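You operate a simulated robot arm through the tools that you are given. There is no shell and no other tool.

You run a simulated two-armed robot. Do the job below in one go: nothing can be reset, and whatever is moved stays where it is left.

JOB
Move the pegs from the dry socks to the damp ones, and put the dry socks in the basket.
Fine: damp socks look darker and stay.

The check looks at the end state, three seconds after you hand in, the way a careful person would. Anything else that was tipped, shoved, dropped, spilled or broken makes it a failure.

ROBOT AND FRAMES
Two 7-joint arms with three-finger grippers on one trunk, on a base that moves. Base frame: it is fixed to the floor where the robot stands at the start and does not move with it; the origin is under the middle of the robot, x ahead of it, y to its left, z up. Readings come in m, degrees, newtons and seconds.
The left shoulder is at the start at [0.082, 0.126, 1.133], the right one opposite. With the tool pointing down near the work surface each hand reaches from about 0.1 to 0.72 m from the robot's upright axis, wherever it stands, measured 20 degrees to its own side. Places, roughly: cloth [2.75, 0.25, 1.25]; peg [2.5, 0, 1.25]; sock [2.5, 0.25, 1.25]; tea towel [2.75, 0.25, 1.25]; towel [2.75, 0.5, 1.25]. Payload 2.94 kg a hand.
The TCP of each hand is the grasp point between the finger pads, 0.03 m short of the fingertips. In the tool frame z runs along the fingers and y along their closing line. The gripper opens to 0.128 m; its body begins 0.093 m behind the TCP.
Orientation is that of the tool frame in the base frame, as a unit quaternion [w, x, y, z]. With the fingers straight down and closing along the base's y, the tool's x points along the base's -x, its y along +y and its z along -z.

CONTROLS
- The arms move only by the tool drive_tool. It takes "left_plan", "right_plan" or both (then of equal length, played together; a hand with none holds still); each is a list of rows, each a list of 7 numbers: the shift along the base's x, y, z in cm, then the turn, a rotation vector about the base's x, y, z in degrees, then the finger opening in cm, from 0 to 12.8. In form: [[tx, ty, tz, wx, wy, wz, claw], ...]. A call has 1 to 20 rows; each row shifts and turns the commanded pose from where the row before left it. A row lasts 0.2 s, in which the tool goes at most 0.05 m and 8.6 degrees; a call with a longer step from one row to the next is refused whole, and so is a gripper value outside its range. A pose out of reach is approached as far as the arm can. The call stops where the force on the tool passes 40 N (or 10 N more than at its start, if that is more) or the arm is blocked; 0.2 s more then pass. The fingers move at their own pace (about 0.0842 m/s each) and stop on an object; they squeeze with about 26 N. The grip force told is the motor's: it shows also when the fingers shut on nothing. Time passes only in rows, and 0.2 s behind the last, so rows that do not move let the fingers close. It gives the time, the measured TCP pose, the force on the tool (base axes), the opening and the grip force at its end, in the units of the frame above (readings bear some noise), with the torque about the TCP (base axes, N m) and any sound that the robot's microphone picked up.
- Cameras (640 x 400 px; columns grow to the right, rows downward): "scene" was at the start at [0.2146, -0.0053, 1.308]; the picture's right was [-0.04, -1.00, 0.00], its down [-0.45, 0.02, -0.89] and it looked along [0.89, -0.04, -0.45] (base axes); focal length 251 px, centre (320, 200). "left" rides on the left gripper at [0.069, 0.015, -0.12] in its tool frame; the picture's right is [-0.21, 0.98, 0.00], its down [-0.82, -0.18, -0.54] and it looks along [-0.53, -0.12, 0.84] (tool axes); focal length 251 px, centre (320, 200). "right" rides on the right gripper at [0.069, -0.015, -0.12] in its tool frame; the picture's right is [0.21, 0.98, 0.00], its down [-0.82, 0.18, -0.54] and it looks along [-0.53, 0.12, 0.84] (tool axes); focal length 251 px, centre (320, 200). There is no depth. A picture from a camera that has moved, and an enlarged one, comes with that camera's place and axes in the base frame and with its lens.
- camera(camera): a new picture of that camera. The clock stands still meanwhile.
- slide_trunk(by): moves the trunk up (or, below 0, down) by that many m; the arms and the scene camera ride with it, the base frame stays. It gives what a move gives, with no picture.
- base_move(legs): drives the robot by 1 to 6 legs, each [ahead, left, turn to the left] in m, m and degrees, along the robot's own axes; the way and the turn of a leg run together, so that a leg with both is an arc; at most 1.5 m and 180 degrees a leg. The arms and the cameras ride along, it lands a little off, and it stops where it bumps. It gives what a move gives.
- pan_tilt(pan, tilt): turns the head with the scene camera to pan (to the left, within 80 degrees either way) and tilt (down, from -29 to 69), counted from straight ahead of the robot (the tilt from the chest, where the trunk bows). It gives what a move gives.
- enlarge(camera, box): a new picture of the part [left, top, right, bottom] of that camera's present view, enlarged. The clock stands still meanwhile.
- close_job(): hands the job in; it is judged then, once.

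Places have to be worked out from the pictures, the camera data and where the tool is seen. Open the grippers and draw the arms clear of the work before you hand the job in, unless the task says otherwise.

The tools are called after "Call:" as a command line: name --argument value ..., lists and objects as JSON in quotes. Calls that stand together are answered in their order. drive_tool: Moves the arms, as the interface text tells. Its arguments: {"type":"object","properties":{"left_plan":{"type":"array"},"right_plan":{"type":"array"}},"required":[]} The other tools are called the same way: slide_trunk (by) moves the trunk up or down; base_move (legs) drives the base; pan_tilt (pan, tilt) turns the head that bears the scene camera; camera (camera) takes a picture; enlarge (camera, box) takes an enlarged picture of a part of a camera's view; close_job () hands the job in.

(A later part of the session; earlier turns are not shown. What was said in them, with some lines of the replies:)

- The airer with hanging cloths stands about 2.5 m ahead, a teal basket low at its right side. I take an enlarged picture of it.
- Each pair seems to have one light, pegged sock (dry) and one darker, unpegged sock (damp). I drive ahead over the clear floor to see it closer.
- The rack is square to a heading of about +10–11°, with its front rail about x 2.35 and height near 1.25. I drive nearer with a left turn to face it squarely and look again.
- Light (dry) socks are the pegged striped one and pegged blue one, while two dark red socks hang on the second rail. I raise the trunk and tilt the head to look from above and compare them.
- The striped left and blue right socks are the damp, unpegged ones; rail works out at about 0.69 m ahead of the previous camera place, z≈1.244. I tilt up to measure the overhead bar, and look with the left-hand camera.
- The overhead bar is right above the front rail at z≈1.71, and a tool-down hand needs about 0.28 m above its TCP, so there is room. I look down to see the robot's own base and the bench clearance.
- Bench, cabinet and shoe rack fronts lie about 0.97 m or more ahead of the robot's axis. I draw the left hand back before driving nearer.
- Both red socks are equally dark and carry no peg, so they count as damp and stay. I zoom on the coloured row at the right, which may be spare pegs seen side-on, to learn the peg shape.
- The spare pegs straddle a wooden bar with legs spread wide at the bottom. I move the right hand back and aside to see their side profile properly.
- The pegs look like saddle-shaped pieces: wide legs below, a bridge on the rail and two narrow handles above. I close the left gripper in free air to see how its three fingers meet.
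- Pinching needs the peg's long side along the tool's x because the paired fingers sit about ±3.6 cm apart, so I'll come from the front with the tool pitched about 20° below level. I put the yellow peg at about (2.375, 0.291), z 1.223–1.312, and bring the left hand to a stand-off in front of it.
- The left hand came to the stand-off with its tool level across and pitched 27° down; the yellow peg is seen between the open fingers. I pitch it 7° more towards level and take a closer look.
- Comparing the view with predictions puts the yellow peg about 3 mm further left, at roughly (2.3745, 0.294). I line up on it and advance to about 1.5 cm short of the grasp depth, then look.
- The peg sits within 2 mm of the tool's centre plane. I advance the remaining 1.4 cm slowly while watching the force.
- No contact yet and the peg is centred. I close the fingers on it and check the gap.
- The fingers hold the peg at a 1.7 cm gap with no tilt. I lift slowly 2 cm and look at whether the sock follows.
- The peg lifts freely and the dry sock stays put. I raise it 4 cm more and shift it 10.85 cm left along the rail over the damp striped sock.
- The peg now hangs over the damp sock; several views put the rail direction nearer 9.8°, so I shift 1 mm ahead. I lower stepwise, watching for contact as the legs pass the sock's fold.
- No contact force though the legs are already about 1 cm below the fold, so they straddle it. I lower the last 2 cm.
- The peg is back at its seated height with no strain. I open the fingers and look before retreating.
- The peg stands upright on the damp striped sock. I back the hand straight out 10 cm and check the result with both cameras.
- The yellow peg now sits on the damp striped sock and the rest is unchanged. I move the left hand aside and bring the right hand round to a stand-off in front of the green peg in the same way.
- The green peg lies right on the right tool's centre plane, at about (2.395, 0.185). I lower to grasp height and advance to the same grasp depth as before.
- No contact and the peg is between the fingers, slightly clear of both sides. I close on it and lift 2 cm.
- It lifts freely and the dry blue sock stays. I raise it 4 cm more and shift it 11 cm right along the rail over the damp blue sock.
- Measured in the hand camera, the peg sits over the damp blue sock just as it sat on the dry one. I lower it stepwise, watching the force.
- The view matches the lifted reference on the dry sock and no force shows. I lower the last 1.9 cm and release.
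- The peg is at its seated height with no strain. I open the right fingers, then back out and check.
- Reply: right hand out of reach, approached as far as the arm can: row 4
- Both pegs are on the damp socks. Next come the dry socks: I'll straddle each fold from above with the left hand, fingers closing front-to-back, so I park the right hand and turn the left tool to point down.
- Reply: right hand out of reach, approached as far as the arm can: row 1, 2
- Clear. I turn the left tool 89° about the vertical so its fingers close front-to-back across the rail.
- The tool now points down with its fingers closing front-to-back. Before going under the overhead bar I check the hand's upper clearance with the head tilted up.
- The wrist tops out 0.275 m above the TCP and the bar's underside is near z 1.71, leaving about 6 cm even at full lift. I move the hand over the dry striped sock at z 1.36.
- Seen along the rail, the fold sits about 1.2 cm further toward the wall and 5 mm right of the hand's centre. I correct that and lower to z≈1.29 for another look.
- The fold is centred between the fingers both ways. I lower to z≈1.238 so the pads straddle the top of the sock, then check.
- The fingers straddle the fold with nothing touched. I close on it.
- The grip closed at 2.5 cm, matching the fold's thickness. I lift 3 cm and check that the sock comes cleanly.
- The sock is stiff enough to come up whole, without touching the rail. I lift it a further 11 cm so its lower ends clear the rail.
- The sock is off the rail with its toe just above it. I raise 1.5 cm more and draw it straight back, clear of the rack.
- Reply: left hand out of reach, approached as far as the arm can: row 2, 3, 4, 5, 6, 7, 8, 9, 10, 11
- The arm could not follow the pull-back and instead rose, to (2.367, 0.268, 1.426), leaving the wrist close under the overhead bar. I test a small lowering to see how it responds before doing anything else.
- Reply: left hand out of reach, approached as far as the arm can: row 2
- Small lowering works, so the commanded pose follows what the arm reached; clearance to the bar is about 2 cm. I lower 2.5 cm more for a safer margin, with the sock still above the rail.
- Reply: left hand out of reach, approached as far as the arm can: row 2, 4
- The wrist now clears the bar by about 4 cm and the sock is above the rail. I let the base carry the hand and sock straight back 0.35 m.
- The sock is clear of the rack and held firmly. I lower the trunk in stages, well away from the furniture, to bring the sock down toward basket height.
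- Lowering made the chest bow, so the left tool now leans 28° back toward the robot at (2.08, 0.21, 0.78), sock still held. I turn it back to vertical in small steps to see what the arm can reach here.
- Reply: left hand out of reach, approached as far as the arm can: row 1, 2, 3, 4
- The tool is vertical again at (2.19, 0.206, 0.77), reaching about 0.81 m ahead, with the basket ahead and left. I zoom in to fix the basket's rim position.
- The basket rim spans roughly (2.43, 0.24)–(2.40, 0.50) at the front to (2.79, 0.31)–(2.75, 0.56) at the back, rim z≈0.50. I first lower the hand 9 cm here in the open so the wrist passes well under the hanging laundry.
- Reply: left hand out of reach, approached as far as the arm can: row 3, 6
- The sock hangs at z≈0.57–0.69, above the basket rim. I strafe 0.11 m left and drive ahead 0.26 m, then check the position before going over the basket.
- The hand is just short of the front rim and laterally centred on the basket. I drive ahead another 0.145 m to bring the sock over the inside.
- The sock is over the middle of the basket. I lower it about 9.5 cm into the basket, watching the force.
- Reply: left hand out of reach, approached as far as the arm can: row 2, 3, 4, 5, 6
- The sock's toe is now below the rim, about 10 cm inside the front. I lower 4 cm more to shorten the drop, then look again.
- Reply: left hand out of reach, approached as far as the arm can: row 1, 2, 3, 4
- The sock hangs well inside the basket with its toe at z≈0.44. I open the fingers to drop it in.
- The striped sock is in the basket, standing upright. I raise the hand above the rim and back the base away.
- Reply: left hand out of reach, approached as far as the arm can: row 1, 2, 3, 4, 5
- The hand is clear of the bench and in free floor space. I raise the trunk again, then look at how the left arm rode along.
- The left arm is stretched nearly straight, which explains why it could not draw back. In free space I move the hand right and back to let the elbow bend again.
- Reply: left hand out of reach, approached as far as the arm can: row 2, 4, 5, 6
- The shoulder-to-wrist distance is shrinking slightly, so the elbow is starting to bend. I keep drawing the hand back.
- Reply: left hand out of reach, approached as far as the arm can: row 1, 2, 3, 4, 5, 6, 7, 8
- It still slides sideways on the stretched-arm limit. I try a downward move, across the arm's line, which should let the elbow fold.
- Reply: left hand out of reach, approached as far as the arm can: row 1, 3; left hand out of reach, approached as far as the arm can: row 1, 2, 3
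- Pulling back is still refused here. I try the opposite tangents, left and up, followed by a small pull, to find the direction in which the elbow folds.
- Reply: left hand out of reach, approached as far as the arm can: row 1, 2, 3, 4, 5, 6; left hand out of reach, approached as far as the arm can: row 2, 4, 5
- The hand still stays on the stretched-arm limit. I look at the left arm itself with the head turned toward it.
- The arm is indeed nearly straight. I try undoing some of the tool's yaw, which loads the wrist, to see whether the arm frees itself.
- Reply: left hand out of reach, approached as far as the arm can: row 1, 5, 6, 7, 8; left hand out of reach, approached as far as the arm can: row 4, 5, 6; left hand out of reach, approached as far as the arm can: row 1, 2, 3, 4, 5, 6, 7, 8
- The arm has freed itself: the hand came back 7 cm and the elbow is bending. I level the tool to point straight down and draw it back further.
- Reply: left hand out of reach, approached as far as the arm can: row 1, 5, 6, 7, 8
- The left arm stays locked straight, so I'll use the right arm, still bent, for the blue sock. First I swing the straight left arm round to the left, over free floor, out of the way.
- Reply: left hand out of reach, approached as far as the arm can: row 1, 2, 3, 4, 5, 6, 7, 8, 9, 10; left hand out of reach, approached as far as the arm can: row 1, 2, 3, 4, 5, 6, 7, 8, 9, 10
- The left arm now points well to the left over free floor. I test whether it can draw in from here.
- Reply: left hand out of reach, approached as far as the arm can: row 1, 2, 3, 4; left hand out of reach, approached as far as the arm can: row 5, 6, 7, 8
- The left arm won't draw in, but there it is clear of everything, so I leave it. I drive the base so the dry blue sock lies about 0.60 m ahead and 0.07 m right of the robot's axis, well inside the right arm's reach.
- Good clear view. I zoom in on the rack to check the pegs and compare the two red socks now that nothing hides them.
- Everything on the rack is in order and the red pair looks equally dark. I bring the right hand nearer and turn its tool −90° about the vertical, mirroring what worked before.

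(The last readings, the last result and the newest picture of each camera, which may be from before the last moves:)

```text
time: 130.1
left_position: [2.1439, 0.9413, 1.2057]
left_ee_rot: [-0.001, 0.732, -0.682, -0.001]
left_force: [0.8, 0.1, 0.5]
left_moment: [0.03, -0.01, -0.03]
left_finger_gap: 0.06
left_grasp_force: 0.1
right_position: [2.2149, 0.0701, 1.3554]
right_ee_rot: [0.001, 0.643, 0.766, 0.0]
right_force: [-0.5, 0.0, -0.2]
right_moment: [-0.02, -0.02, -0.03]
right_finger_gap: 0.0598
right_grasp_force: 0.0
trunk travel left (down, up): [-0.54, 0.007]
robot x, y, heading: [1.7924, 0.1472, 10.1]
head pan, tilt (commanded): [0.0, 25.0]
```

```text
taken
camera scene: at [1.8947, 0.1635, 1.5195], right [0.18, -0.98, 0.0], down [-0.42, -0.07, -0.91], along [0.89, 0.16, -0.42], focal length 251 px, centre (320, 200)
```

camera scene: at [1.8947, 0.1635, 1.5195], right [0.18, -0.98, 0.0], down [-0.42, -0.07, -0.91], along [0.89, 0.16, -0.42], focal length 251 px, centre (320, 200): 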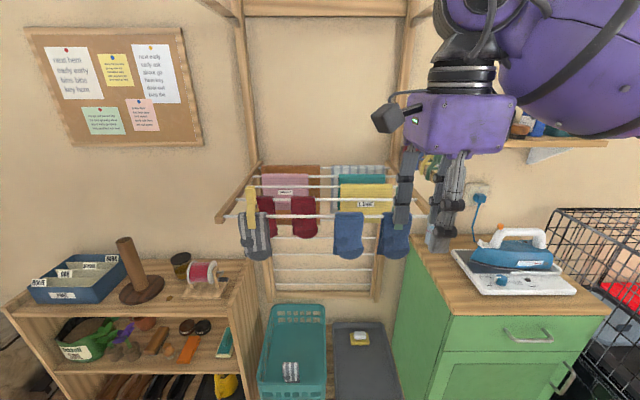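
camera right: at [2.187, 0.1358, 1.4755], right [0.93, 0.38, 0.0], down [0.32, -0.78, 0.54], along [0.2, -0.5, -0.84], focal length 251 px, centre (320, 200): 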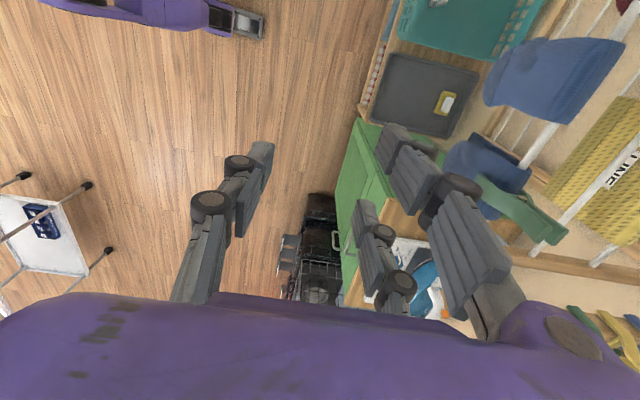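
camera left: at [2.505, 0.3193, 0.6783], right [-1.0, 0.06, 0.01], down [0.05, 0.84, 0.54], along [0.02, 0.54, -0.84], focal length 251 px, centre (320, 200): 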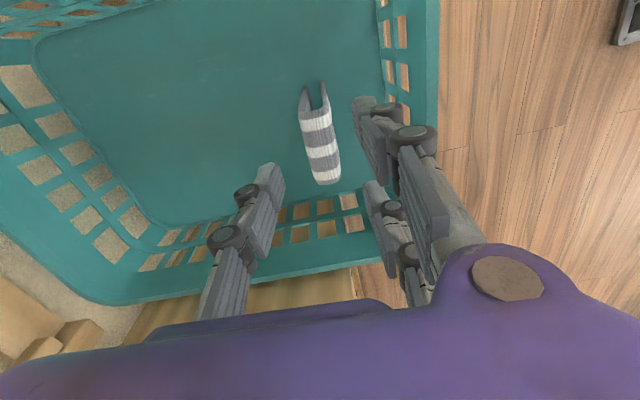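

The right tool is aligned front-to-back. I move it left, then forward over the dry blue sock at z 1.355.

Call:
drive_tool --right_plan '[[-0.5, 2.79, 0, 0, 0, 0, 6.0], [-0.5, 2.79, 0, 0, 0, 0, 6.0], [-0.5, 2.79, 0, 0, 0, 0, 6.0], [3.2, 0.57, 0, 0, 0, 0, 6.0], [3.2, 0.57, 0, 0, 0, 0, 6.0], [3.2, 0.57, 0, 0, 0, 0, 6.0], [3.2, 0.57, 0, 0, 0, 0, 6.0], [3.2, 0.57, 0, 0, 0, 0, 6.0], [3.2, 0.57, 0, 0, 0, 0, 6.0], [0, 0, 0, 0, 0, 0, 6.0]]'

Call:
camera --camera "right"

Call:
enlarge --camera "right" --box '[220, 40, 420, 290]'

Call:
camera --camera "scene"

```text
time: 132.3
left_position: [2.1433, 0.9419, 1.2067]
left_ee_rot: [-0.001, 0.732, -0.682, -0.001]
left_force: [0.2, 0.8, -0.1]
left_moment: [0.0, -0.01, 0.01]
left_finger_gap: 0.0602
left_grasp_force: 0.0
right_position: [2.3887, 0.1873, 1.3557]
right_ee_rot: [0.0, 0.644, 0.765, -0.001]
right_force: [0.7, 0.1, 0.5]
right_moment: [0.05, -0.01, 0.01]
right_finger_gap: 0.0602
right_grasp_force: 0.2
trunk travel left (down, up): [-0.54, 0.007]
robot x, y, heading: [1.7935, 0.1457, 10.0]
head pan, tilt (commanded): [0.0, 25.0]
```

```text
taken
camera right: at [2.3618, 0.2526, 1.4759], right [0.93, 0.38, 0.0], down [0.32, -0.78, 0.54], along [0.21, -0.5, -0.84], focal length 251 px, centre (320, 200)
```

right: 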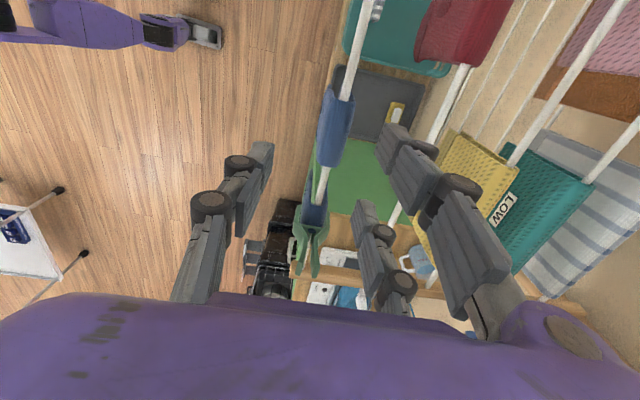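

```text
1.60 times, centred on (320, 165) of right
camera zoom: at [2.3618, 0.2526, 1.4759], right [0.93, 0.38, 0.0], down [0.32, -0.78, 0.54], along [0.21, -0.5, -0.84], focal length 402 px, centre (320, 256)
```

zoom: 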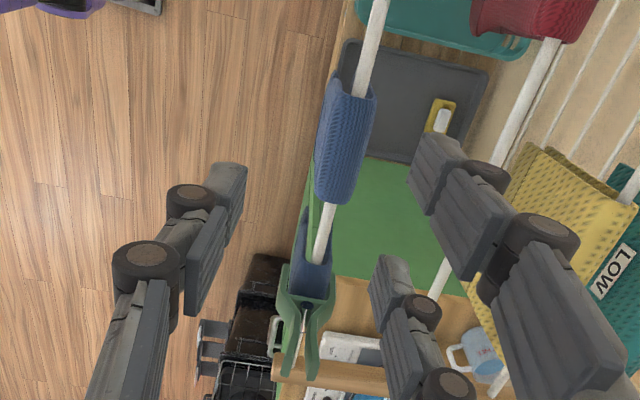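

```text
taken
camera scene: at [1.8938, 0.1623, 1.5196], right [0.18, -0.98, 0.0], down [-0.42, -0.07, -0.91], along [0.89, 0.16, -0.42], focal length 251 px, centre (320, 200)
```

scene: 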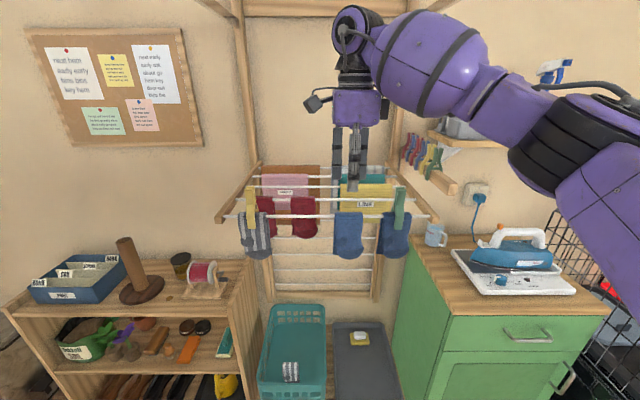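

The fold lies about 1.6 cm further toward the wall than the hand's centre, laterally aligned. I correct and lower to z≈1.285 for a check.

Call:
drive_tool --right_plan '[[1.57, 0.28, 0, 0, 0, 0, 6.0], [0, 0, -2.0, 0, 0, 0, 6.0], [0, 0, -2.0, 0, 0, 0, 6.0], [0, 0, -2.0, 0, 0, 0, 6.0], [0, 0, -1.0, 0, 0, 0, 6.0], [0, 0, 0, 0, 0, 0, 6.0]]'

Call:
enlarge --camera "right" --box '[220, 40, 420, 290]'

Call:
enlarge --camera "scene" --box '[260, 120, 440, 280]'

```text
time: 133.7
left_position: [2.1439, 0.9425, 1.2065]
left_ee_rot: [-0.001, 0.732, -0.682, 0.0]
left_force: [-0.4, -0.3, -0.4]
left_moment: [-0.02, 0.0, -0.04]
left_finger_gap: 0.0601
left_grasp_force: 0.2
right_position: [2.4061, 0.1909, 1.2862]
right_ee_rot: [0.001, 0.644, 0.765, -0.001]
right_force: [0.2, -0.6, 0.6]
right_moment: [-0.02, 0.01, -0.03]
right_finger_gap: 0.0598
right_grasp_force: 0.1
trunk travel left (down, up): [-0.54, 0.007]
robot x, y, heading: [1.7981, 0.1447, 10.2]
head pan, tilt (commanded): [0.0, 25.0]
```

```text
1.60 times, centred on (320, 165) of right
camera zoom: at [2.3787, 0.2556, 1.4061], right [0.93, 0.38, 0.0], down [0.32, -0.78, 0.54], along [0.21, -0.5, -0.84], focal length 402 px, centre (320, 256)
```

zoom: 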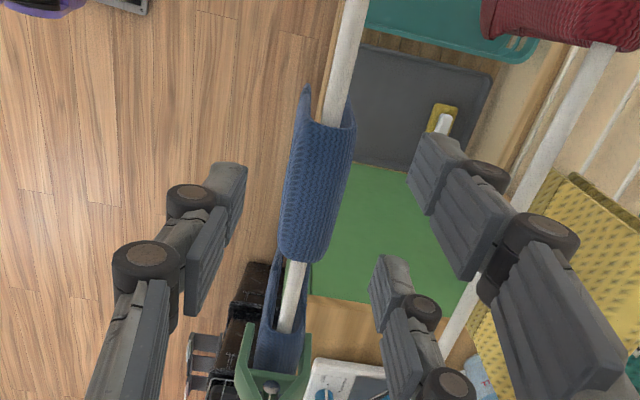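

```text
2.50 times, centred on (350, 200) of scene
camera zoom: at [1.894, 0.1628, 1.5196], right [0.18, -0.98, 0.0], down [-0.42, -0.07, -0.91], along [0.89, 0.16, -0.42], focal length 627 px, centre (245, 200)
```

zoom: 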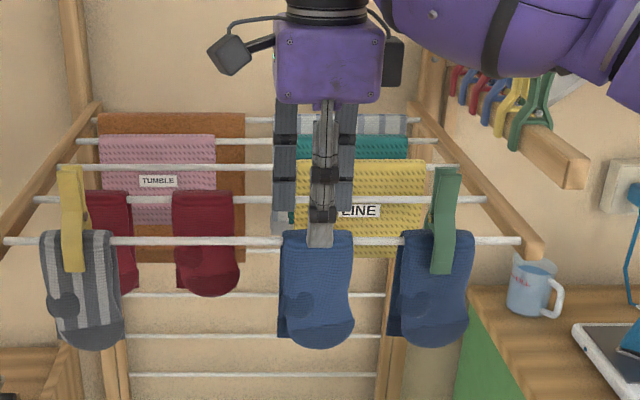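

Centred both ways. I lower to z≈1.238 and close on the fold.

Call:
drive_tool --right_plan '[[0, 0, -1.6, 0, 0, 0, 6.0], [0, 0, -1.6, 0, 0, 0, 6.0], [0, 0, -1.6, 0, 0, 0, 6.0], [0, 0, 0, 0, 0, 0, 6.0]]'

Call:
enlarge --camera "right" --box '[220, 40, 420, 290]'

Call:
drive_tool --right_plan '[[0, 0, 0, 0, 0, 0, 3.5], [0, 0, 0, 0, 0, 0, 2.0], [0, 0, 0, 0, 0, 0, 1.0], [0, 0, 0, 0, 0, 0, 0.5], [0, 0, 0, 0, 0, 0, 0.5]]'

Call:
enlarge --camera "right" --box '[220, 40, 420, 290]'

```text
time: 134.7
left_position: [2.1443, 0.9419, 1.2065]
left_ee_rot: [-0.001, 0.732, -0.682, -0.001]
left_force: [-0.2, 0.0, 0.5]
left_moment: [0.0, 0.01, 0.01]
left_finger_gap: 0.0602
left_grasp_force: 0.2
right_position: [2.4063, 0.1899, 1.2385]
right_ee_rot: [0.002, 0.644, 0.765, -0.001]
right_force: [-0.3, -0.2, -0.1]
right_moment: [0.01, 0.03, 0.03]
right_finger_gap: 0.0603
right_grasp_force: 0.0
trunk travel left (down, up): [-0.54, 0.007]
robot x, y, heading: [1.7908, 0.1431, 10.2]
head pan, tilt (commanded): [0.0, 25.0]
```

```text
1.60 times, centred on (320, 165) of right
camera zoom: at [2.3787, 0.2561, 1.3579], right [0.93, 0.38, 0.0], down [0.32, -0.78, 0.54], along [0.21, -0.5, -0.84], focal length 402 px, centre (320, 256)
```

zoom: 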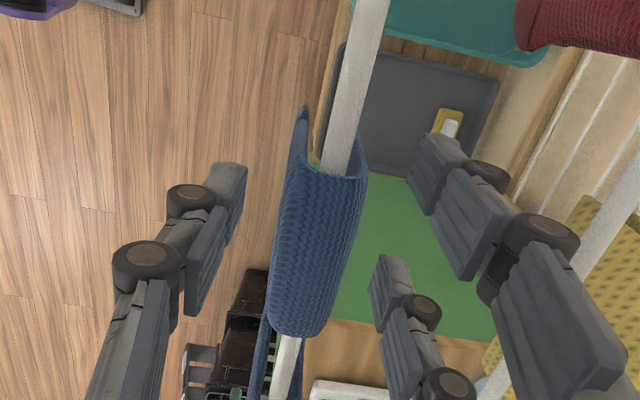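

```text
time: 135.9
left_position: [2.1441, 0.9423, 1.2058]
left_ee_rot: [-0.001, 0.731, -0.682, -0.001]
left_force: [-0.2, -0.1, 0.5]
left_moment: [0.02, 0.02, 0.03]
left_finger_gap: 0.0599
left_grasp_force: 0.0
right_position: [2.4058, 0.1906, 1.2392]
right_ee_rot: [0.0, 0.644, 0.765, -0.002]
right_force: [0.0, -1.5, 0.2]
right_moment: [-0.01, 0.03, 0.02]
right_finger_gap: 0.0253
right_grasp_force: 26.3
trunk travel left (down, up): [-0.54, 0.007]
robot x, y, heading: [1.792, 0.1475, 10.2]
head pan, tilt (commanded): [0.0, 25.0]
```

```text
1.60 times, centred on (320, 165) of right
camera zoom: at [2.3788, 0.2561, 1.3579], right [0.93, 0.38, 0.0], down [0.32, -0.78, 0.54], along [0.21, -0.5, -0.84], focal length 402 px, centre (320, 256)
```

zoom: 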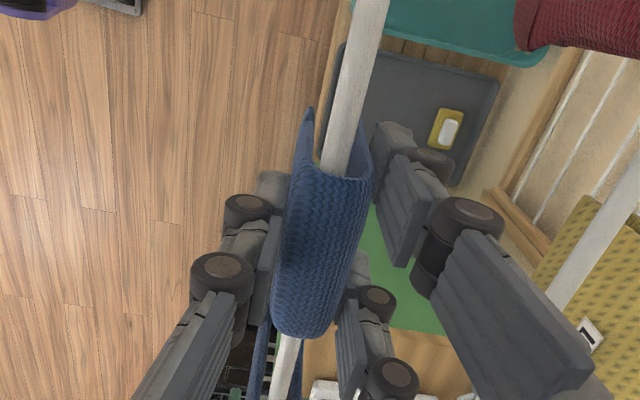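

Gripped at 2.5 cm. I lift 3 cm first and check.

Call:
drive_tool --right_plan '[[0, 0, 0.7, 0, 0, 0, 0.5], [0, 0, 0.8, 0, 0, 0, 0.5], [0, 0, 0.8, 0, 0, 0, 0.5], [0, 0, 0.7, 0, 0, 0, 0.5]]'

Call:
enlarge --camera "scene" --box '[260, 120, 440, 280]'

Call:
enlarge --camera "right" --box '[220, 40, 420, 290]'

```text
time: 136.9
left_position: [2.144, 0.9414, 1.2065]
left_ee_rot: [-0.001, 0.732, -0.681, 0.0]
left_force: [0.4, 0.0, -0.2]
left_moment: [0.02, 0.0, 0.03]
left_finger_gap: 0.0598
left_grasp_force: 0.0
right_position: [2.4058, 0.1898, 1.2682]
right_ee_rot: [0.001, 0.644, 0.765, -0.001]
right_force: [0.3, -0.2, -1.0]
right_moment: [0.02, -0.02, 0.03]
right_finger_gap: 0.0247
right_grasp_force: 25.5
trunk travel left (down, up): [-0.54, 0.007]
robot x, y, heading: [1.7909, 0.1454, 9.9]
head pan, tilt (commanded): [0.0, 25.0]
```

```text
2.50 times, centred on (350, 200) of scene
camera zoom: at [1.8939, 0.1628, 1.5196], right [0.18, -0.98, 0.0], down [-0.42, -0.07, -0.91], along [0.89, 0.16, -0.42], focal length 627 px, centre (245, 200)
```

zoom: 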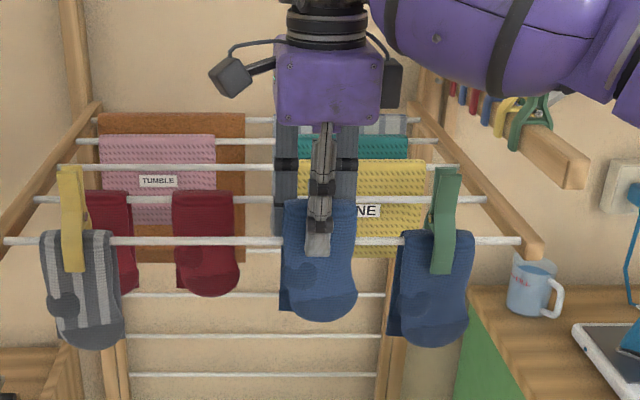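

```text
1.60 times, centred on (320, 165) of right
camera zoom: at [2.3779, 0.2549, 1.3885], right [0.93, 0.38, 0.0], down [0.32, -0.78, 0.54], along [0.21, -0.5, -0.84], focal length 402 px, centre (320, 256)
```

zoom: 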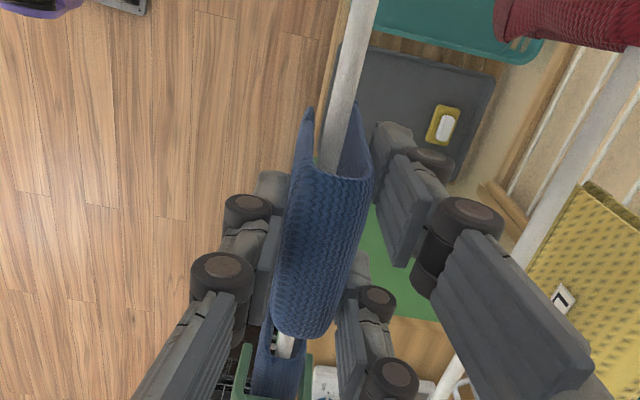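

The blue sock comes up whole and freely. I lift it another 11.5 cm until its ends clear the rail.

Call:
drive_tool --right_plan '[[0, 0, 1.4, 0, 0, 0, 0.5], [0, 0, 1.4, 0, 0, 0, 0.5], [0, 0, 1.4, 0, 0, 0, 0.5], [0, 0, 1.4, 0, 0, 0, 0.5], [0, 0, 1.4, 0, 0, 0, 0.5], [0, 0, 1.5, 0, 0, 0, 0.5], [0, 0, 1.5, 0, 0, 0, 0.5], [0, 0, 1.5, 0, 0, 0, 0.5], [0, 0, 0, 0, 0, 0, 0.5]]'

Call:
camera --camera "scene"

Call:
camera --camera "right"

```text
time: 138.9
left_position: [2.1441, 0.942, 1.2064]
left_ee_rot: [-0.001, 0.732, -0.682, -0.001]
left_force: [-0.4, -0.3, -0.4]
left_moment: [-0.01, 0.01, -0.02]
left_finger_gap: 0.06
left_grasp_force: 0.1
right_position: [2.4058, 0.1895, 1.3825]
right_ee_rot: [0.0, 0.643, 0.765, 0.0]
right_force: [0.1, 0.0, -0.4]
right_moment: [-0.03, -0.02, -0.02]
right_finger_gap: 0.0249
right_grasp_force: 25.8
trunk travel left (down, up): [-0.54, 0.007]
robot x, y, heading: [1.7964, 0.1491, 10.1]
head pan, tilt (commanded): [0.0, 25.0]
```

```text
taken
camera scene: at [1.8945, 0.1627, 1.5195], right [0.18, -0.98, 0.0], down [-0.42, -0.07, -0.91], along [0.89, 0.16, -0.42], focal length 251 px, centre (320, 200)
```

scene: 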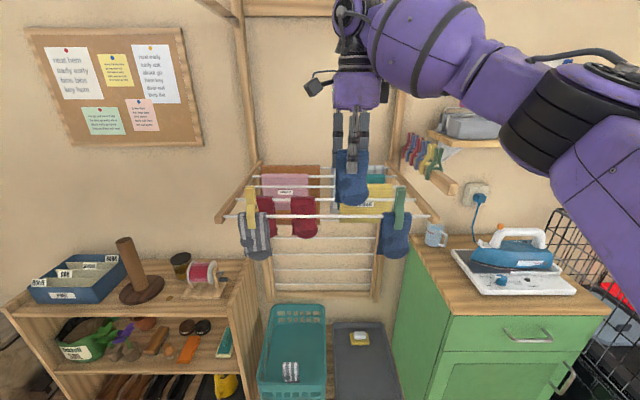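

```text
taken
camera right: at [2.3787, 0.2551, 1.5025], right [0.93, 0.38, 0.0], down [0.32, -0.78, 0.54], along [0.21, -0.5, -0.84], focal length 251 px, centre (320, 200)
```

right: 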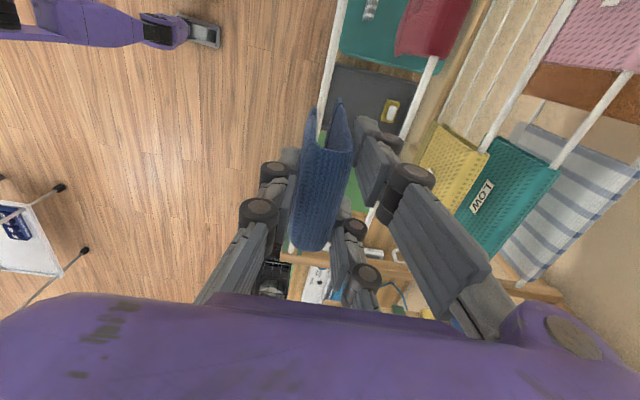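

The sock's toe is about 1.7 cm above the rail. I draw the whole robot straight back 0.4 m.

Call:
base_move --legs '[[-0.4, 0.0, 0.0]]'

Call:
camera --camera "scene"

```text
time: 141.4
left_position: [1.7423, 0.8743, 1.2052]
left_ee_rot: [0.0, 0.737, -0.676, 0.0]
left_force: [0.3, -0.3, -0.2]
left_moment: [0.01, 0.03, 0.03]
left_finger_gap: 0.0602
left_grasp_force: 0.0
right_position: [2.0163, 0.1264, 1.382]
right_ee_rot: [0.001, 0.639, 0.769, -0.001]
right_force: [0.7, 0.2, -0.9]
right_moment: [-0.02, -0.01, 0.01]
right_finger_gap: 0.0253
right_grasp_force: 25.7
trunk travel left (down, up): [-0.54, 0.007]
robot x, y, heading: [1.4002, 0.0754, 11.1]
head pan, tilt (commanded): [0.0, 25.0]
```

```text
taken
camera scene: at [1.5042, 0.092, 1.5193], right [0.19, -0.98, 0.0], down [-0.42, -0.08, -0.91], along [0.89, 0.17, -0.42], focal length 251 px, centre (320, 200)
```

scene: 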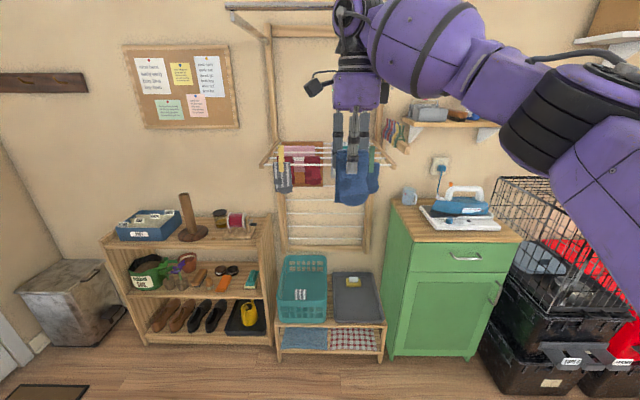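

The sock is clear of the rack. Before going low I swing the straight left arm further round to the left over free floor, so it won't come near the shoe rack later.

Call:
drive_tool --left_plan '[[-4.48, 1.87, 0, 0, 0, 4.0, 6], [-4.6, 1.53, 0, 0, 0, 4.0, 6], [-4.69, 1.2, 0, 0, 0, 4.0, 6], [-4.77, 0.85, 0, 0, 0, 4.0, 6], [-4.82, 0.5, 0, 0, 0, 4.0, 6], [-4.85, 0.17, 0, 0, 0, 4.0, 6], [-4.84, -0.19, 0, 0, 0, 4.0, 6], [-4.82, -0.54, 0, 0, 0, 4.0, 6]]'

Call:
pan_tilt --pan 70 --tilt 25

Call:
camera --camera "scene"

```text
time: 143.2
left_position: [1.3675, 0.9625, 1.2107]
left_ee_rot: [0.0, 0.895, -0.447, 0.001]
left_force: [-0.1, 0.4, 0.6]
left_moment: [-0.04, -0.02, 0.0]
left_finger_gap: 0.0601
left_grasp_force: 0.1
left hand out of reach, approached as far as the arm can: row 1, 2, 3, 4, 5, 6, 7, 8
right_position: [2.0125, 0.1265, 1.3838]
right_ee_rot: [0.001, 0.637, 0.771, -0.001]
right_force: [-0.6, 0.5, 0.4]
right_moment: [0.0, -0.01, 0.01]
right_finger_gap: 0.0249
right_grasp_force: 25.8
trunk travel left (down, up): [-0.54, 0.007]
robot x, y, heading: [1.4039, 0.0716, 11.0]
head pan, tilt (commanded): [0.0, 25.0]
```

```text
time: 144.6
left_position: [1.3706, 0.9628, 1.2112]
left_ee_rot: [0.001, 0.895, -0.447, -0.001]
left_force: [-0.1, 0.0, -0.1]
left_moment: [-0.02, 0.0, 0.02]
left_finger_gap: 0.0599
left_grasp_force: 0.0
right_position: [2.0134, 0.1249, 1.3825]
right_ee_rot: [0.001, 0.638, 0.77, 0.0]
right_force: [0.3, -0.6, -0.4]
right_moment: [0.0, -0.02, 0.0]
right_finger_gap: 0.025
right_grasp_force: 26.0
trunk travel left (down, up): [-0.54, 0.007]
robot x, y, heading: [1.4024, 0.0732, 11.0]
head pan, tilt (commanded): [70.0, 25.0]
```

```text
taken
camera scene: at [1.4272, 0.1652, 1.5196], right [0.99, -0.16, 0.0], down [-0.07, -0.42, -0.91], along [0.14, 0.89, -0.42], focal length 251 px, centre (320, 200)
```

scene: 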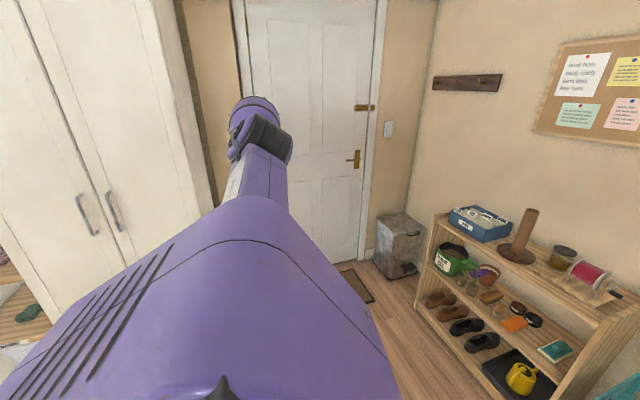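

The left arm is over free floor, well clear of the wardrobe and bin. I turn the head forward again and lower the trunk 0.3 m, watching the right hand.

Call:
pan_tilt --pan 0 --tilt 30

Call:
slide_trunk --by -0.3

Call:
camera --camera "scene"

```text
time: 146.1
left_position: [1.3691, 0.9633, 1.2105]
left_ee_rot: [0.0, 0.894, -0.447, -0.001]
left_force: [0.5, 0.1, -0.1]
left_moment: [-0.01, 0.03, 0.0]
left_finger_gap: 0.0598
left_grasp_force: 0.1
right_position: [2.0132, 0.1251, 1.3834]
right_ee_rot: [0.001, 0.637, 0.771, 0.0]
right_force: [1.1, 0.4, -0.1]
right_moment: [0.01, 0.01, -0.01]
right_finger_gap: 0.0253
right_grasp_force: 25.7
trunk travel left (down, up): [-0.54, 0.007]
robot x, y, heading: [1.4056, 0.0745, 10.7]
head pan, tilt (commanded): [0.0, 30.0]
```

```text
time: 149.1
left_position: [1.3857, 0.9681, 0.8692]
left_ee_rot: [0.132, 0.873, -0.437, -0.172]
left_force: [0.9, 0.1, 1.0]
left_moment: [0.01, -0.02, 0.01]
left_finger_gap: 0.0601
left_grasp_force: 0.0
right_position: [2.0138, 0.1263, 1.084]
right_ee_rot: [0.001, 0.639, 0.769, -0.001]
right_force: [0.1, -1.1, -0.2]
right_moment: [0.0, -0.02, 0.0]
right_finger_gap: 0.0249
right_grasp_force: 25.6
trunk travel left (down, up): [-0.24, 0.307]
robot x, y, heading: [1.4007, 0.0734, 10.9]
head pan, tilt (commanded): [0.0, 30.0]
```

```text
taken
camera scene: at [1.6399, 0.1181, 1.1929], right [0.19, -0.98, 0.0], down [-0.49, -0.09, -0.87], along [0.85, 0.16, -0.5], focal length 251 px, centre (320, 200)
```

scene: 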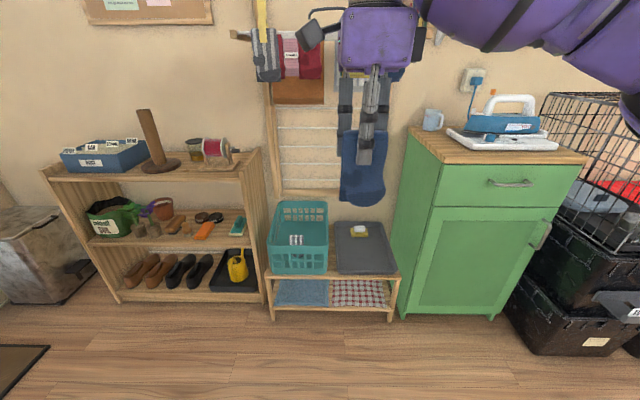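

The right arm held its pose through the lowering. I lower the hand a further 40 cm in the open so the sock hangs just above rim height.

Call:
drive_tool --right_plan '[[0, 0, -2.5, 0, 0, 0, 0.5], [0, 0, -2.5, 0, 0, 0, 0.5], [0, 0, -2.5, 0, 0, 0, 0.5], [0, 0, -2.5, 0, 0, 0, 0.5], [0, 0, -2.5, 0, 0, 0, 0.5], [0, 0, -2.5, 0, 0, 0, 0.5], [0, 0, -2.5, 0, 0, 0, 0.5], [0, 0, -2.5, 0, 0, 0, 0.5], [0, 0, -2.5, 0, 0, 0, 0.5], [0, 0, -2.5, 0, 0, 0, 0.5], [0, 0, -2.5, 0, 0, 0, 0.5], [0, 0, -2.5, 0, 0, 0, 0.5], [0, 0, -2.5, 0, 0, 0, 0.5], [0, 0, -2.5, 0, 0, 0, 0.5], [0, 0, -2.5, 0, 0, 0, 0.5], [0, 0, -2.5, 0, 0, 0, 0.5]]'

Call:
camera --camera "scene"

Call:
camera --camera "right"

```text
time: 152.4
left_position: [1.3845, 0.967, 0.869]
left_ee_rot: [0.133, 0.873, -0.437, -0.173]
left_force: [-0.5, -0.4, 0.6]
left_moment: [0.0, 0.01, -0.01]
left_finger_gap: 0.06
left_grasp_force: 0.0
right_position: [2.0127, 0.1266, 0.6822]
right_ee_rot: [0.001, 0.638, 0.77, -0.001]
right_force: [-0.9, 0.4, -0.3]
right_moment: [0.0, -0.01, 0.03]
right_finger_gap: 0.025
right_grasp_force: 26.2
trunk travel left (down, up): [-0.24, 0.307]
robot x, y, heading: [1.3992, 0.0749, 10.8]
head pan, tilt (commanded): [0.0, 30.0]
```

```text
taken
camera scene: at [1.6404, 0.1181, 1.1928], right [0.19, -0.98, 0.0], down [-0.49, -0.09, -0.87], along [0.85, 0.16, -0.5], focal length 251 px, centre (320, 200)
```

scene: 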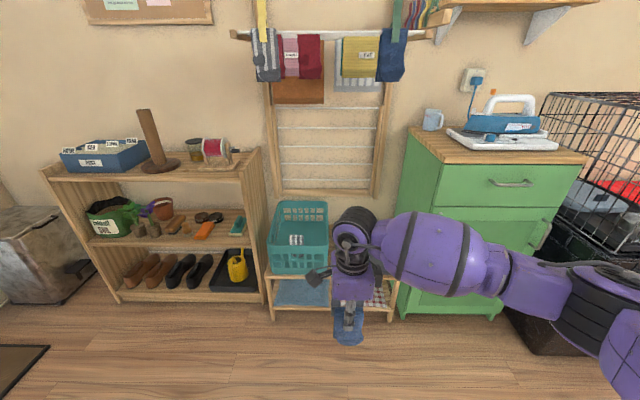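

```text
taken
camera right: at [1.9854, 0.1913, 0.8019], right [0.92, 0.39, 0.0], down [0.33, -0.77, 0.54], along [0.21, -0.5, -0.84], focal length 251 px, centre (320, 200)
```

right: 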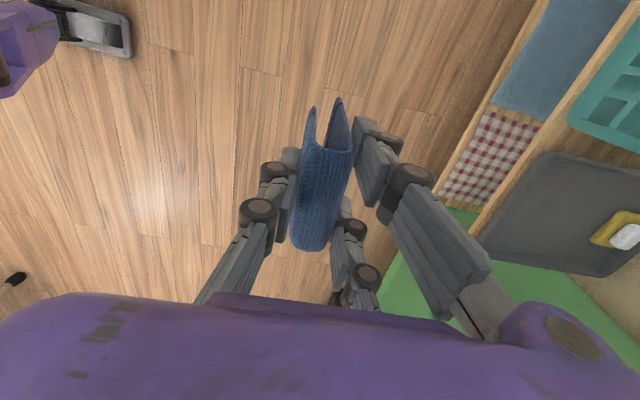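

The hand holds the sock at z≈0.57–0.69. Going to the basket, my right elbow must stay clear of the green cabinet, so I aim at the basket's left half: strafe left 0.187 m, then forward 0.38 m and check.

Call:
base_move --legs '[[0.0, 0.187, 0.0], [0.38, 0.0, 0.0]]'

Call:
pan_tilt --pan -10 --tilt 40

Call:
camera --camera "scene"

Call:
camera --camera "right"

```text
time: 156.7
left_position: [1.7117, 1.2221, 0.8683]
left_ee_rot: [0.133, 0.874, -0.434, -0.172]
left_force: [0.7, 0.0, 0.3]
left_moment: [0.02, -0.01, 0.0]
left_finger_gap: 0.0598
left_grasp_force: 0.0
right_position: [2.3449, 0.386, 0.6813]
right_ee_rot: [0.001, 0.635, 0.772, 0.0]
right_force: [-0.1, 0.3, 0.0]
right_moment: [0.0, 0.0, -0.03]
right_finger_gap: 0.0249
right_grasp_force: 26.6
trunk travel left (down, up): [-0.24, 0.307]
robot x, y, heading: [1.7369, 0.3278, 10.9]
head pan, tilt (commanded): [0.0, 30.0]
```

```text
time: 157.4
left_position: [1.7109, 1.2226, 0.8701]
left_ee_rot: [0.134, 0.875, -0.433, -0.171]
left_force: [0.7, -0.1, -0.2]
left_moment: [0.0, 0.01, -0.01]
left_finger_gap: 0.06
left_grasp_force: 0.0
right_position: [2.3454, 0.3851, 0.6827]
right_ee_rot: [0.001, 0.635, 0.772, -0.001]
right_force: [-1.4, 0.1, -0.5]
right_moment: [0.02, -0.03, 0.04]
right_finger_gap: 0.025
right_grasp_force: 25.7
trunk travel left (down, up): [-0.24, 0.307]
robot x, y, heading: [1.735, 0.3276, 11.5]
head pan, tilt (commanded): [-10.0, 40.0]
```

```text
taken
camera scene: at [1.9689, 0.3593, 1.1775], right [0.02, -1.0, 0.0], down [-0.64, -0.01, -0.77], along [0.77, 0.02, -0.64], focal length 251 px, centre (320, 200)
```

scene: 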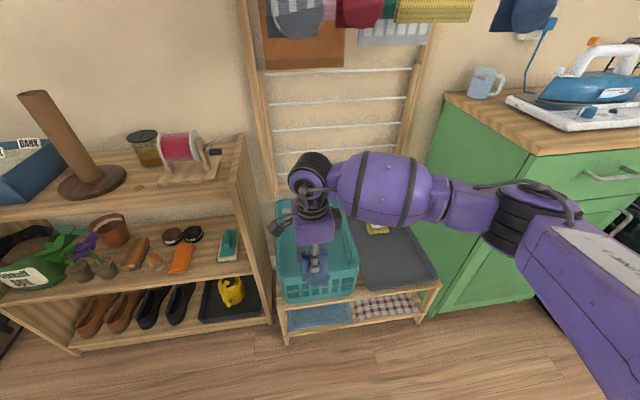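

```text
taken
camera right: at [2.3171, 0.4502, 0.8024], right [0.92, 0.4, 0.0], down [0.33, -0.77, 0.54], along [0.22, -0.5, -0.84], focal length 251 px, centre (320, 200)
```

right: 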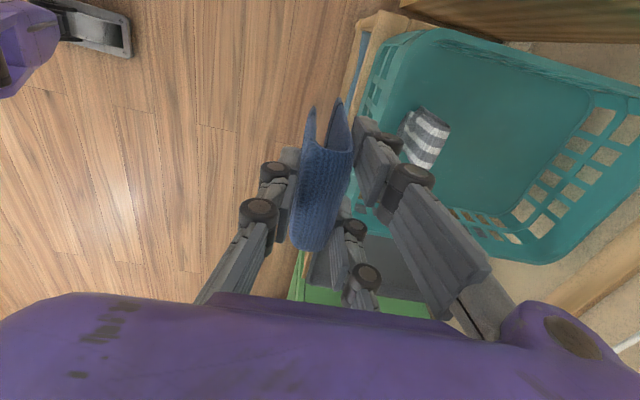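

The elbow has ample clearance from the cabinet (its corner is near (2.55, −0.19)), but I keep the hand a bit right of the shoe-rack side. I drive ahead 0.20 m with 3 cm to the right.

Call:
base_move --legs '[[0.1, -0.032, 0.0], [0.1, 0.0, 0.0]]'

Call:
camera --camera "scene"

Call:
camera --camera "right"

```text
time: 159.3
left_position: [1.9123, 1.2316, 0.8704]
left_ee_rot: [0.133, 0.875, -0.432, -0.173]
left_force: [0.2, 0.7, 0.1]
left_moment: [-0.02, 0.02, 0.01]
left_finger_gap: 0.0603
left_grasp_force: 0.2
right_position: [2.5467, 0.3953, 0.6811]
right_ee_rot: [0.0, 0.635, 0.773, -0.001]
right_force: [0.8, -0.3, 0.7]
right_moment: [0.01, 0.05, -0.01]
right_finger_gap: 0.025
right_grasp_force: 25.8
trunk travel left (down, up): [-0.24, 0.307]
robot x, y, heading: [1.9363, 0.3345, 11.3]
head pan, tilt (commanded): [-10.0, 40.0]
```

```text
taken
camera scene: at [2.1711, 0.3683, 1.1773], right [0.02, -1.0, 0.0], down [-0.64, -0.02, -0.77], along [0.77, 0.02, -0.64], focal length 251 px, centre (320, 200)
```

scene: 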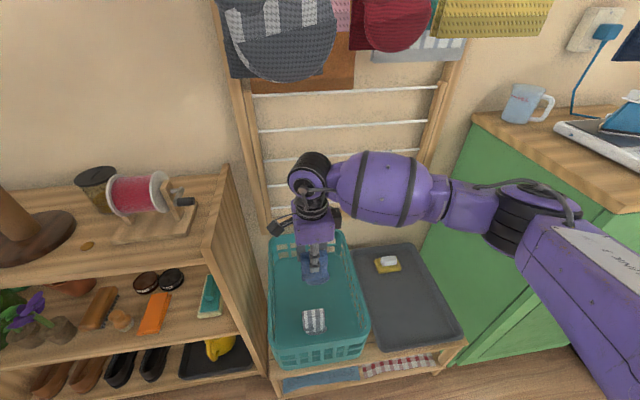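

```text
taken
camera right: at [2.5189, 0.46, 0.802], right [0.92, 0.4, 0.0], down [0.34, -0.77, 0.54], along [0.22, -0.5, -0.84], focal length 251 px, centre (320, 200)
```

right: 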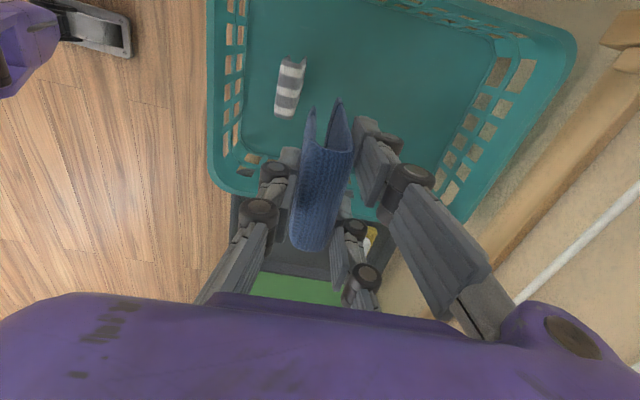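

The blue sock is over the middle of the basket, behind the striped one. I lower it about 11 cm, watching force.

Call:
drive_tool --right_plan '[[0, 0, -1.5, 0, 0, 0, 0.5], [0, 0, -1.5, 0, 0, 0, 0.5], [0, 0, -1.5, 0, 0, 0, 0.5], [0, 0, -1.5, 0, 0, 0, 0.5], [0, 0, -1.5, 0, 0, 0, 0.5], [0, 0, -1.5, 0, 0, 0, 0.5], [0, 0, -1.5, 0, 0, 0, 0.5], [0, 0, -1.0, 0, 0, 0, 0.5], [0, 0, 0, 0, 0, 0, 0.5]]'

Call:
camera --camera "scene"

Call:
camera --camera "right"

```text
time: 161.3
left_position: [1.9112, 1.2317, 0.8695]
left_ee_rot: [0.134, 0.875, -0.433, -0.173]
left_force: [-0.7, 0.5, 0.0]
left_moment: [-0.02, 0.04, 0.05]
left_finger_gap: 0.06
left_grasp_force: 0.0
right_position: [2.5465, 0.394, 0.5675]
right_ee_rot: [0.001, 0.635, 0.772, -0.001]
right_force: [-0.2, 0.3, 0.2]
right_moment: [0.02, -0.01, -0.02]
right_finger_gap: 0.0251
right_grasp_force: 25.8
trunk travel left (down, up): [-0.24, 0.307]
robot x, y, heading: [1.9358, 0.337, 11.3]
head pan, tilt (commanded): [-10.0, 40.0]
```

```text
taken
camera scene: at [2.1703, 0.3681, 1.1775], right [0.02, -1.0, 0.0], down [-0.64, -0.02, -0.77], along [0.77, 0.02, -0.64], focal length 251 px, centre (320, 200)
```

scene: 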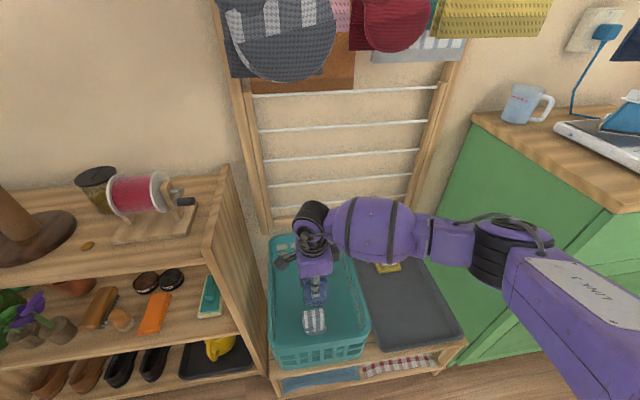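

```text
taken
camera right: at [2.5178, 0.4594, 0.6877], right [0.92, 0.4, 0.0], down [0.34, -0.77, 0.54], along [0.22, -0.5, -0.84], focal length 251 px, centre (320, 200)
```

right: 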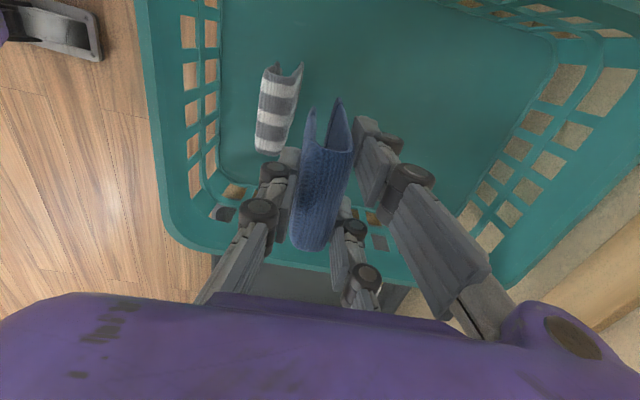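

The blue sock hangs inside the basket, clear of its walls, with its toe at z≈0.45. I open the fingers to release it.

Call:
drive_tool --right_plan '[[0, 0, 0, 0, 0, 0, 3.5], [0, 0, 0, 0, 0, 0, 5.0], [0, 0, 0, 0, 0, 0, 5.0], [0, 0, 0, 0, 0, 0, 5.0], [0, 0, 0, 0, 0, 0, 5.0]]'

Call:
camera --camera "right"

Call:
enlarge --camera "scene" --box '[220, 200, 460, 390]'

```text
time: 162.5
left_position: [1.9117, 1.2304, 0.8689]
left_ee_rot: [0.133, 0.875, -0.433, -0.173]
left_force: [-0.4, 0.6, -0.3]
left_moment: [-0.03, -0.02, 0.01]
left_finger_gap: 0.0599
left_grasp_force: 0.0
right_position: [2.5467, 0.3945, 0.5676]
right_ee_rot: [0.001, 0.635, 0.773, 0.0]
right_force: [0.6, -0.2, 0.4]
right_moment: [-0.01, 0.02, 0.0]
right_finger_gap: 0.0501
right_grasp_force: 0.0
trunk travel left (down, up): [-0.24, 0.307]
robot x, y, heading: [1.936, 0.3378, 11.7]
head pan, tilt (commanded): [-10.0, 40.0]
```

```text
taken
camera right: at [2.5177, 0.4595, 0.6879], right [0.92, 0.4, 0.0], down [0.34, -0.77, 0.54], along [0.22, -0.5, -0.84], focal length 251 px, centre (320, 200)
```

right: 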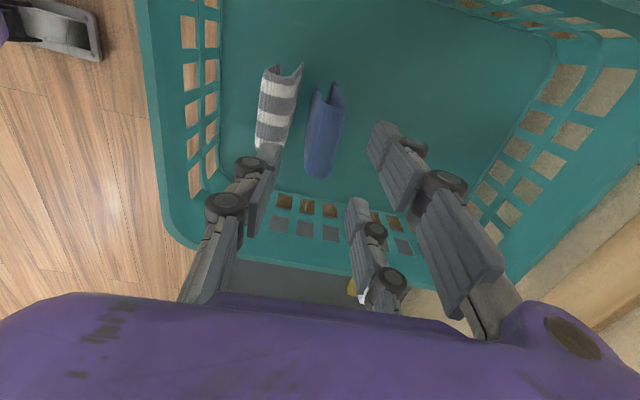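

```text
2.11 times, centred on (340, 295) of scene
camera zoom: at [2.1703, 0.3681, 1.1775], right [0.02, -1.0, 0.0], down [-0.64, -0.02, -0.77], along [0.77, 0.02, -0.64], focal length 528 px, centre (278, 0)
```

zoom: 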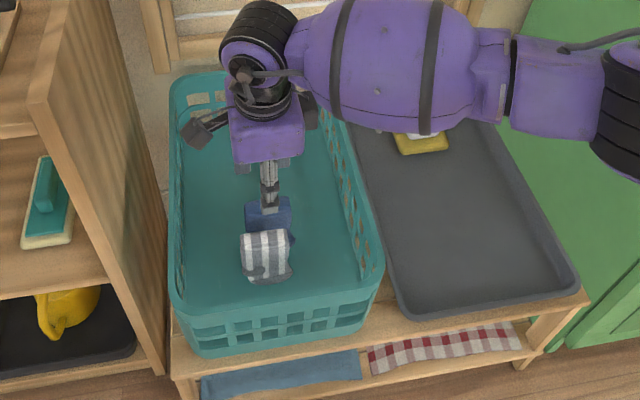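

Both dry socks are in the basket. I raise the hand 10 cm above the rim and back the robot straight away.

Call:
drive_tool --right_plan '[[0, 0, 1.5, 0, 0, 0, 5.0], [0, 0, 1.5, 0, 0, 0, 5.0], [0, 0, 1.5, 0, 0, 0, 5.0], [0, 0, 1.5, 0, 0, 0, 5.0], [0, 0, 1.5, 0, 0, 0, 5.0], [0, 0, 1.5, 0, 0, 0, 5.0], [0, 0, 1.0, 0, 0, 0, 5.0]]'

Call:
base_move --legs '[[-0.7, 0.0, 0.0]]'

Call:
pan_tilt --pan 0 --tilt 20

Call:
camera --camera "scene"

```text
time: 164.1
left_position: [1.9119, 1.2314, 0.8685]
left_ee_rot: [0.133, 0.875, -0.433, -0.172]
left_force: [-0.6, 0.2, -0.2]
left_moment: [0.0, 0.02, -0.03]
left_finger_gap: 0.0602
left_grasp_force: 0.0
right_position: [2.548, 0.3949, 0.6683]
right_ee_rot: [0.001, 0.636, 0.772, 0.0]
right_force: [0.0, -0.5, 0.1]
right_moment: [-0.02, -0.04, 0.02]
right_finger_gap: 0.0501
right_grasp_force: 0.1
trunk travel left (down, up): [-0.24, 0.307]
robot x, y, heading: [1.9387, 0.3373, 11.5]
head pan, tilt (commanded): [-10.0, 40.0]
```

```text
time: 167.9
left_position: [1.2236, 1.0896, 0.8699]
left_ee_rot: [0.136, 0.878, -0.427, -0.171]
left_force: [0.1, 0.4, 0.5]
left_moment: [-0.02, 0.03, 0.01]
left_finger_gap: 0.0601
left_grasp_force: 0.1
right_position: [1.8707, 0.2613, 0.6684]
right_ee_rot: [0.0, 0.63, 0.777, -0.001]
right_force: [-0.1, -0.8, 0.3]
right_moment: [0.02, -0.06, 0.0]
right_finger_gap: 0.0501
right_grasp_force: 0.1
trunk travel left (down, up): [-0.24, 0.307]
robot x, y, heading: [1.2602, 0.1933, 11.9]
head pan, tilt (commanded): [-10.0, 40.0]
```

```text
time: 168.8
left_position: [1.2232, 1.0899, 0.87]
left_ee_rot: [0.134, 0.878, -0.427, -0.171]
left_force: [0.4, -0.7, -0.1]
left_moment: [0.0, 0.02, -0.01]
left_finger_gap: 0.06
left_grasp_force: 0.1
right_position: [1.8703, 0.2619, 0.6694]
right_ee_rot: [0.0, 0.63, 0.777, -0.001]
right_force: [0.8, -0.1, 0.5]
right_moment: [0.01, 0.03, 0.01]
right_finger_gap: 0.0501
right_grasp_force: 0.1
trunk travel left (down, up): [-0.24, 0.307]
robot x, y, heading: [1.2604, 0.1918, 11.9]
head pan, tilt (commanded): [0.0, 20.0]
```

```text
taken
camera scene: at [1.4997, 0.2468, 1.2088], right [0.21, -0.98, 0.0], down [-0.34, -0.07, -0.94], along [0.92, 0.2, -0.34], focal length 251 px, centre (320, 200)
```

scene: 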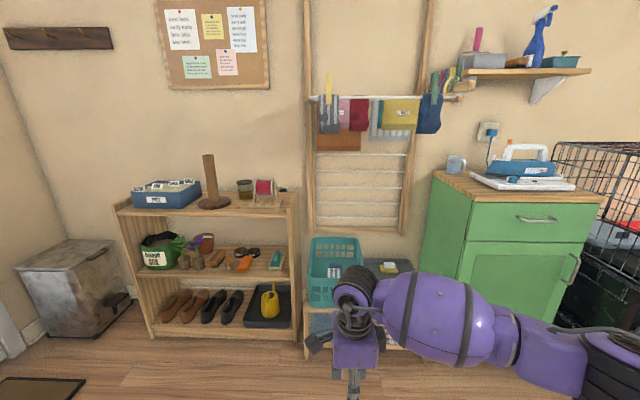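

The robot has backed away. I zoom in to verify the rack, pegs and basket.

Call:
enlarge --camera "scene" --box '[300, 60, 480, 160]'

Call:
enlarge --camera "scene" --box '[290, 220, 430, 320]'

```text
3.56 times, centred on (390, 110) of scene
camera zoom: at [1.4997, 0.2468, 1.2088], right [0.21, -0.98, 0.0], down [-0.34, -0.07, -0.94], along [0.92, 0.2, -0.34], focal length 892 px, centre (71, 520)
```

zoom: 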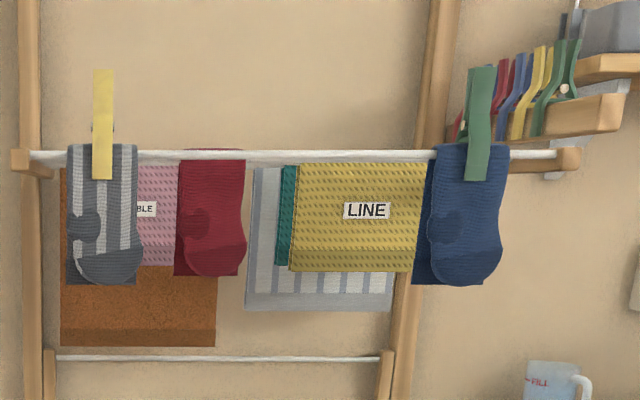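

```text
4.00 times, centred on (360, 270) of scene
camera zoom: at [1.4997, 0.2468, 1.2088], right [0.21, -0.98, 0.0], down [-0.34, -0.07, -0.94], along [0.92, 0.2, -0.34], focal length 1003 px, centre (160, -80)
```

zoom: 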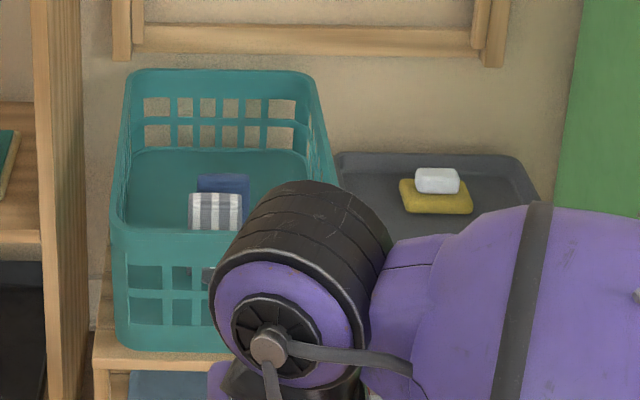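

Yellow and green pegs sit upright on the damp striped and damp blue socks, and both dry socks are inside the basket; nothing else has moved. I open both grippers a little wider with the arms clear of everything.

Call:
drive_tool --left_plan '[[0, 0, 0, 0, 0, 0, 10.0], [0, 0, 0, 0, 0, 0, 10.0], [0, 0, 0, 0, 0, 0, 10.0]]' --right_plan '[[0, 0, 0, 0, 0, 0, 10.0], [0, 0, 0, 0, 0, 0, 10.0], [0, 0, 0, 0, 0, 0, 10.0]]'

Call:
camera --camera "scene"

```text
time: 169.6
left_position: [1.2233, 1.0899, 0.8693]
left_ee_rot: [0.135, 0.878, -0.427, -0.17]
left_force: [0.1, 0.9, 0.0]
left_moment: [0.01, 0.0, 0.02]
left_finger_gap: 0.1
left_grasp_force: 0.1
right_position: [1.8696, 0.2616, 0.667]
right_ee_rot: [0.001, 0.63, 0.776, 0.0]
right_force: [0.4, 0.0, 1.1]
right_moment: [-0.01, 0.03, 0.01]
right_finger_gap: 0.0999
right_grasp_force: 0.1
trunk travel left (down, up): [-0.24, 0.307]
robot x, y, heading: [1.2624, 0.1946, 12.3]
head pan, tilt (commanded): [0.0, 20.0]
```

```text
taken
camera scene: at [1.4997, 0.2468, 1.2089], right [0.21, -0.98, 0.0], down [-0.33, -0.07, -0.94], along [0.92, 0.2, -0.34], focal length 251 px, centre (320, 200)
```

scene: 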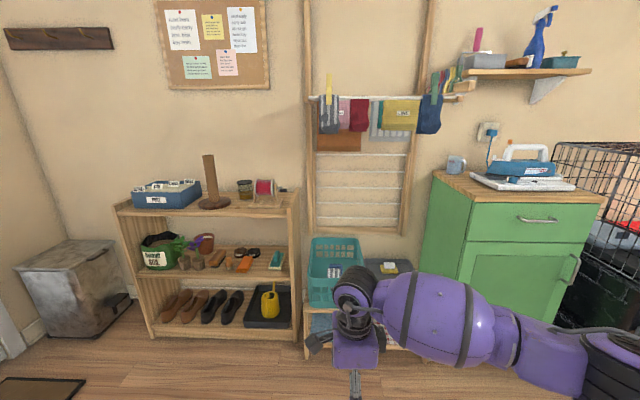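

All is in place: pegs on the damp socks, dry socks in the basket, grippers open and arms clear. I hand the job in.

Call:
close_job

```text
The job is handed in.
```

The job is done and handed in: both pegs are on damp socks and both dry socks are in the basket.

- **Pegs:** the yellow peg is now on the damp striped sock and the green peg on the damp blue one. In the last pictures both stand upright on the front rail.
- **Dry socks:** the light striped sock and the light blue sock stand upright inside the basket.
- **Red socks:** I left the red pair on the second rail. Both look equally dark and neither had a peg, so I took them as damp. I had no lighter red sock to compare them with, so that is a judgement.
- **Left arm:** it locked straight while I lifted the striped sock, and I could not bend it again. I swung it out over free floor and used the right arm for the blue sock. It is still straight, clear of the work, with its gripper open.

No contact forces showed and I saw nothing else moved, tipped or dropped.
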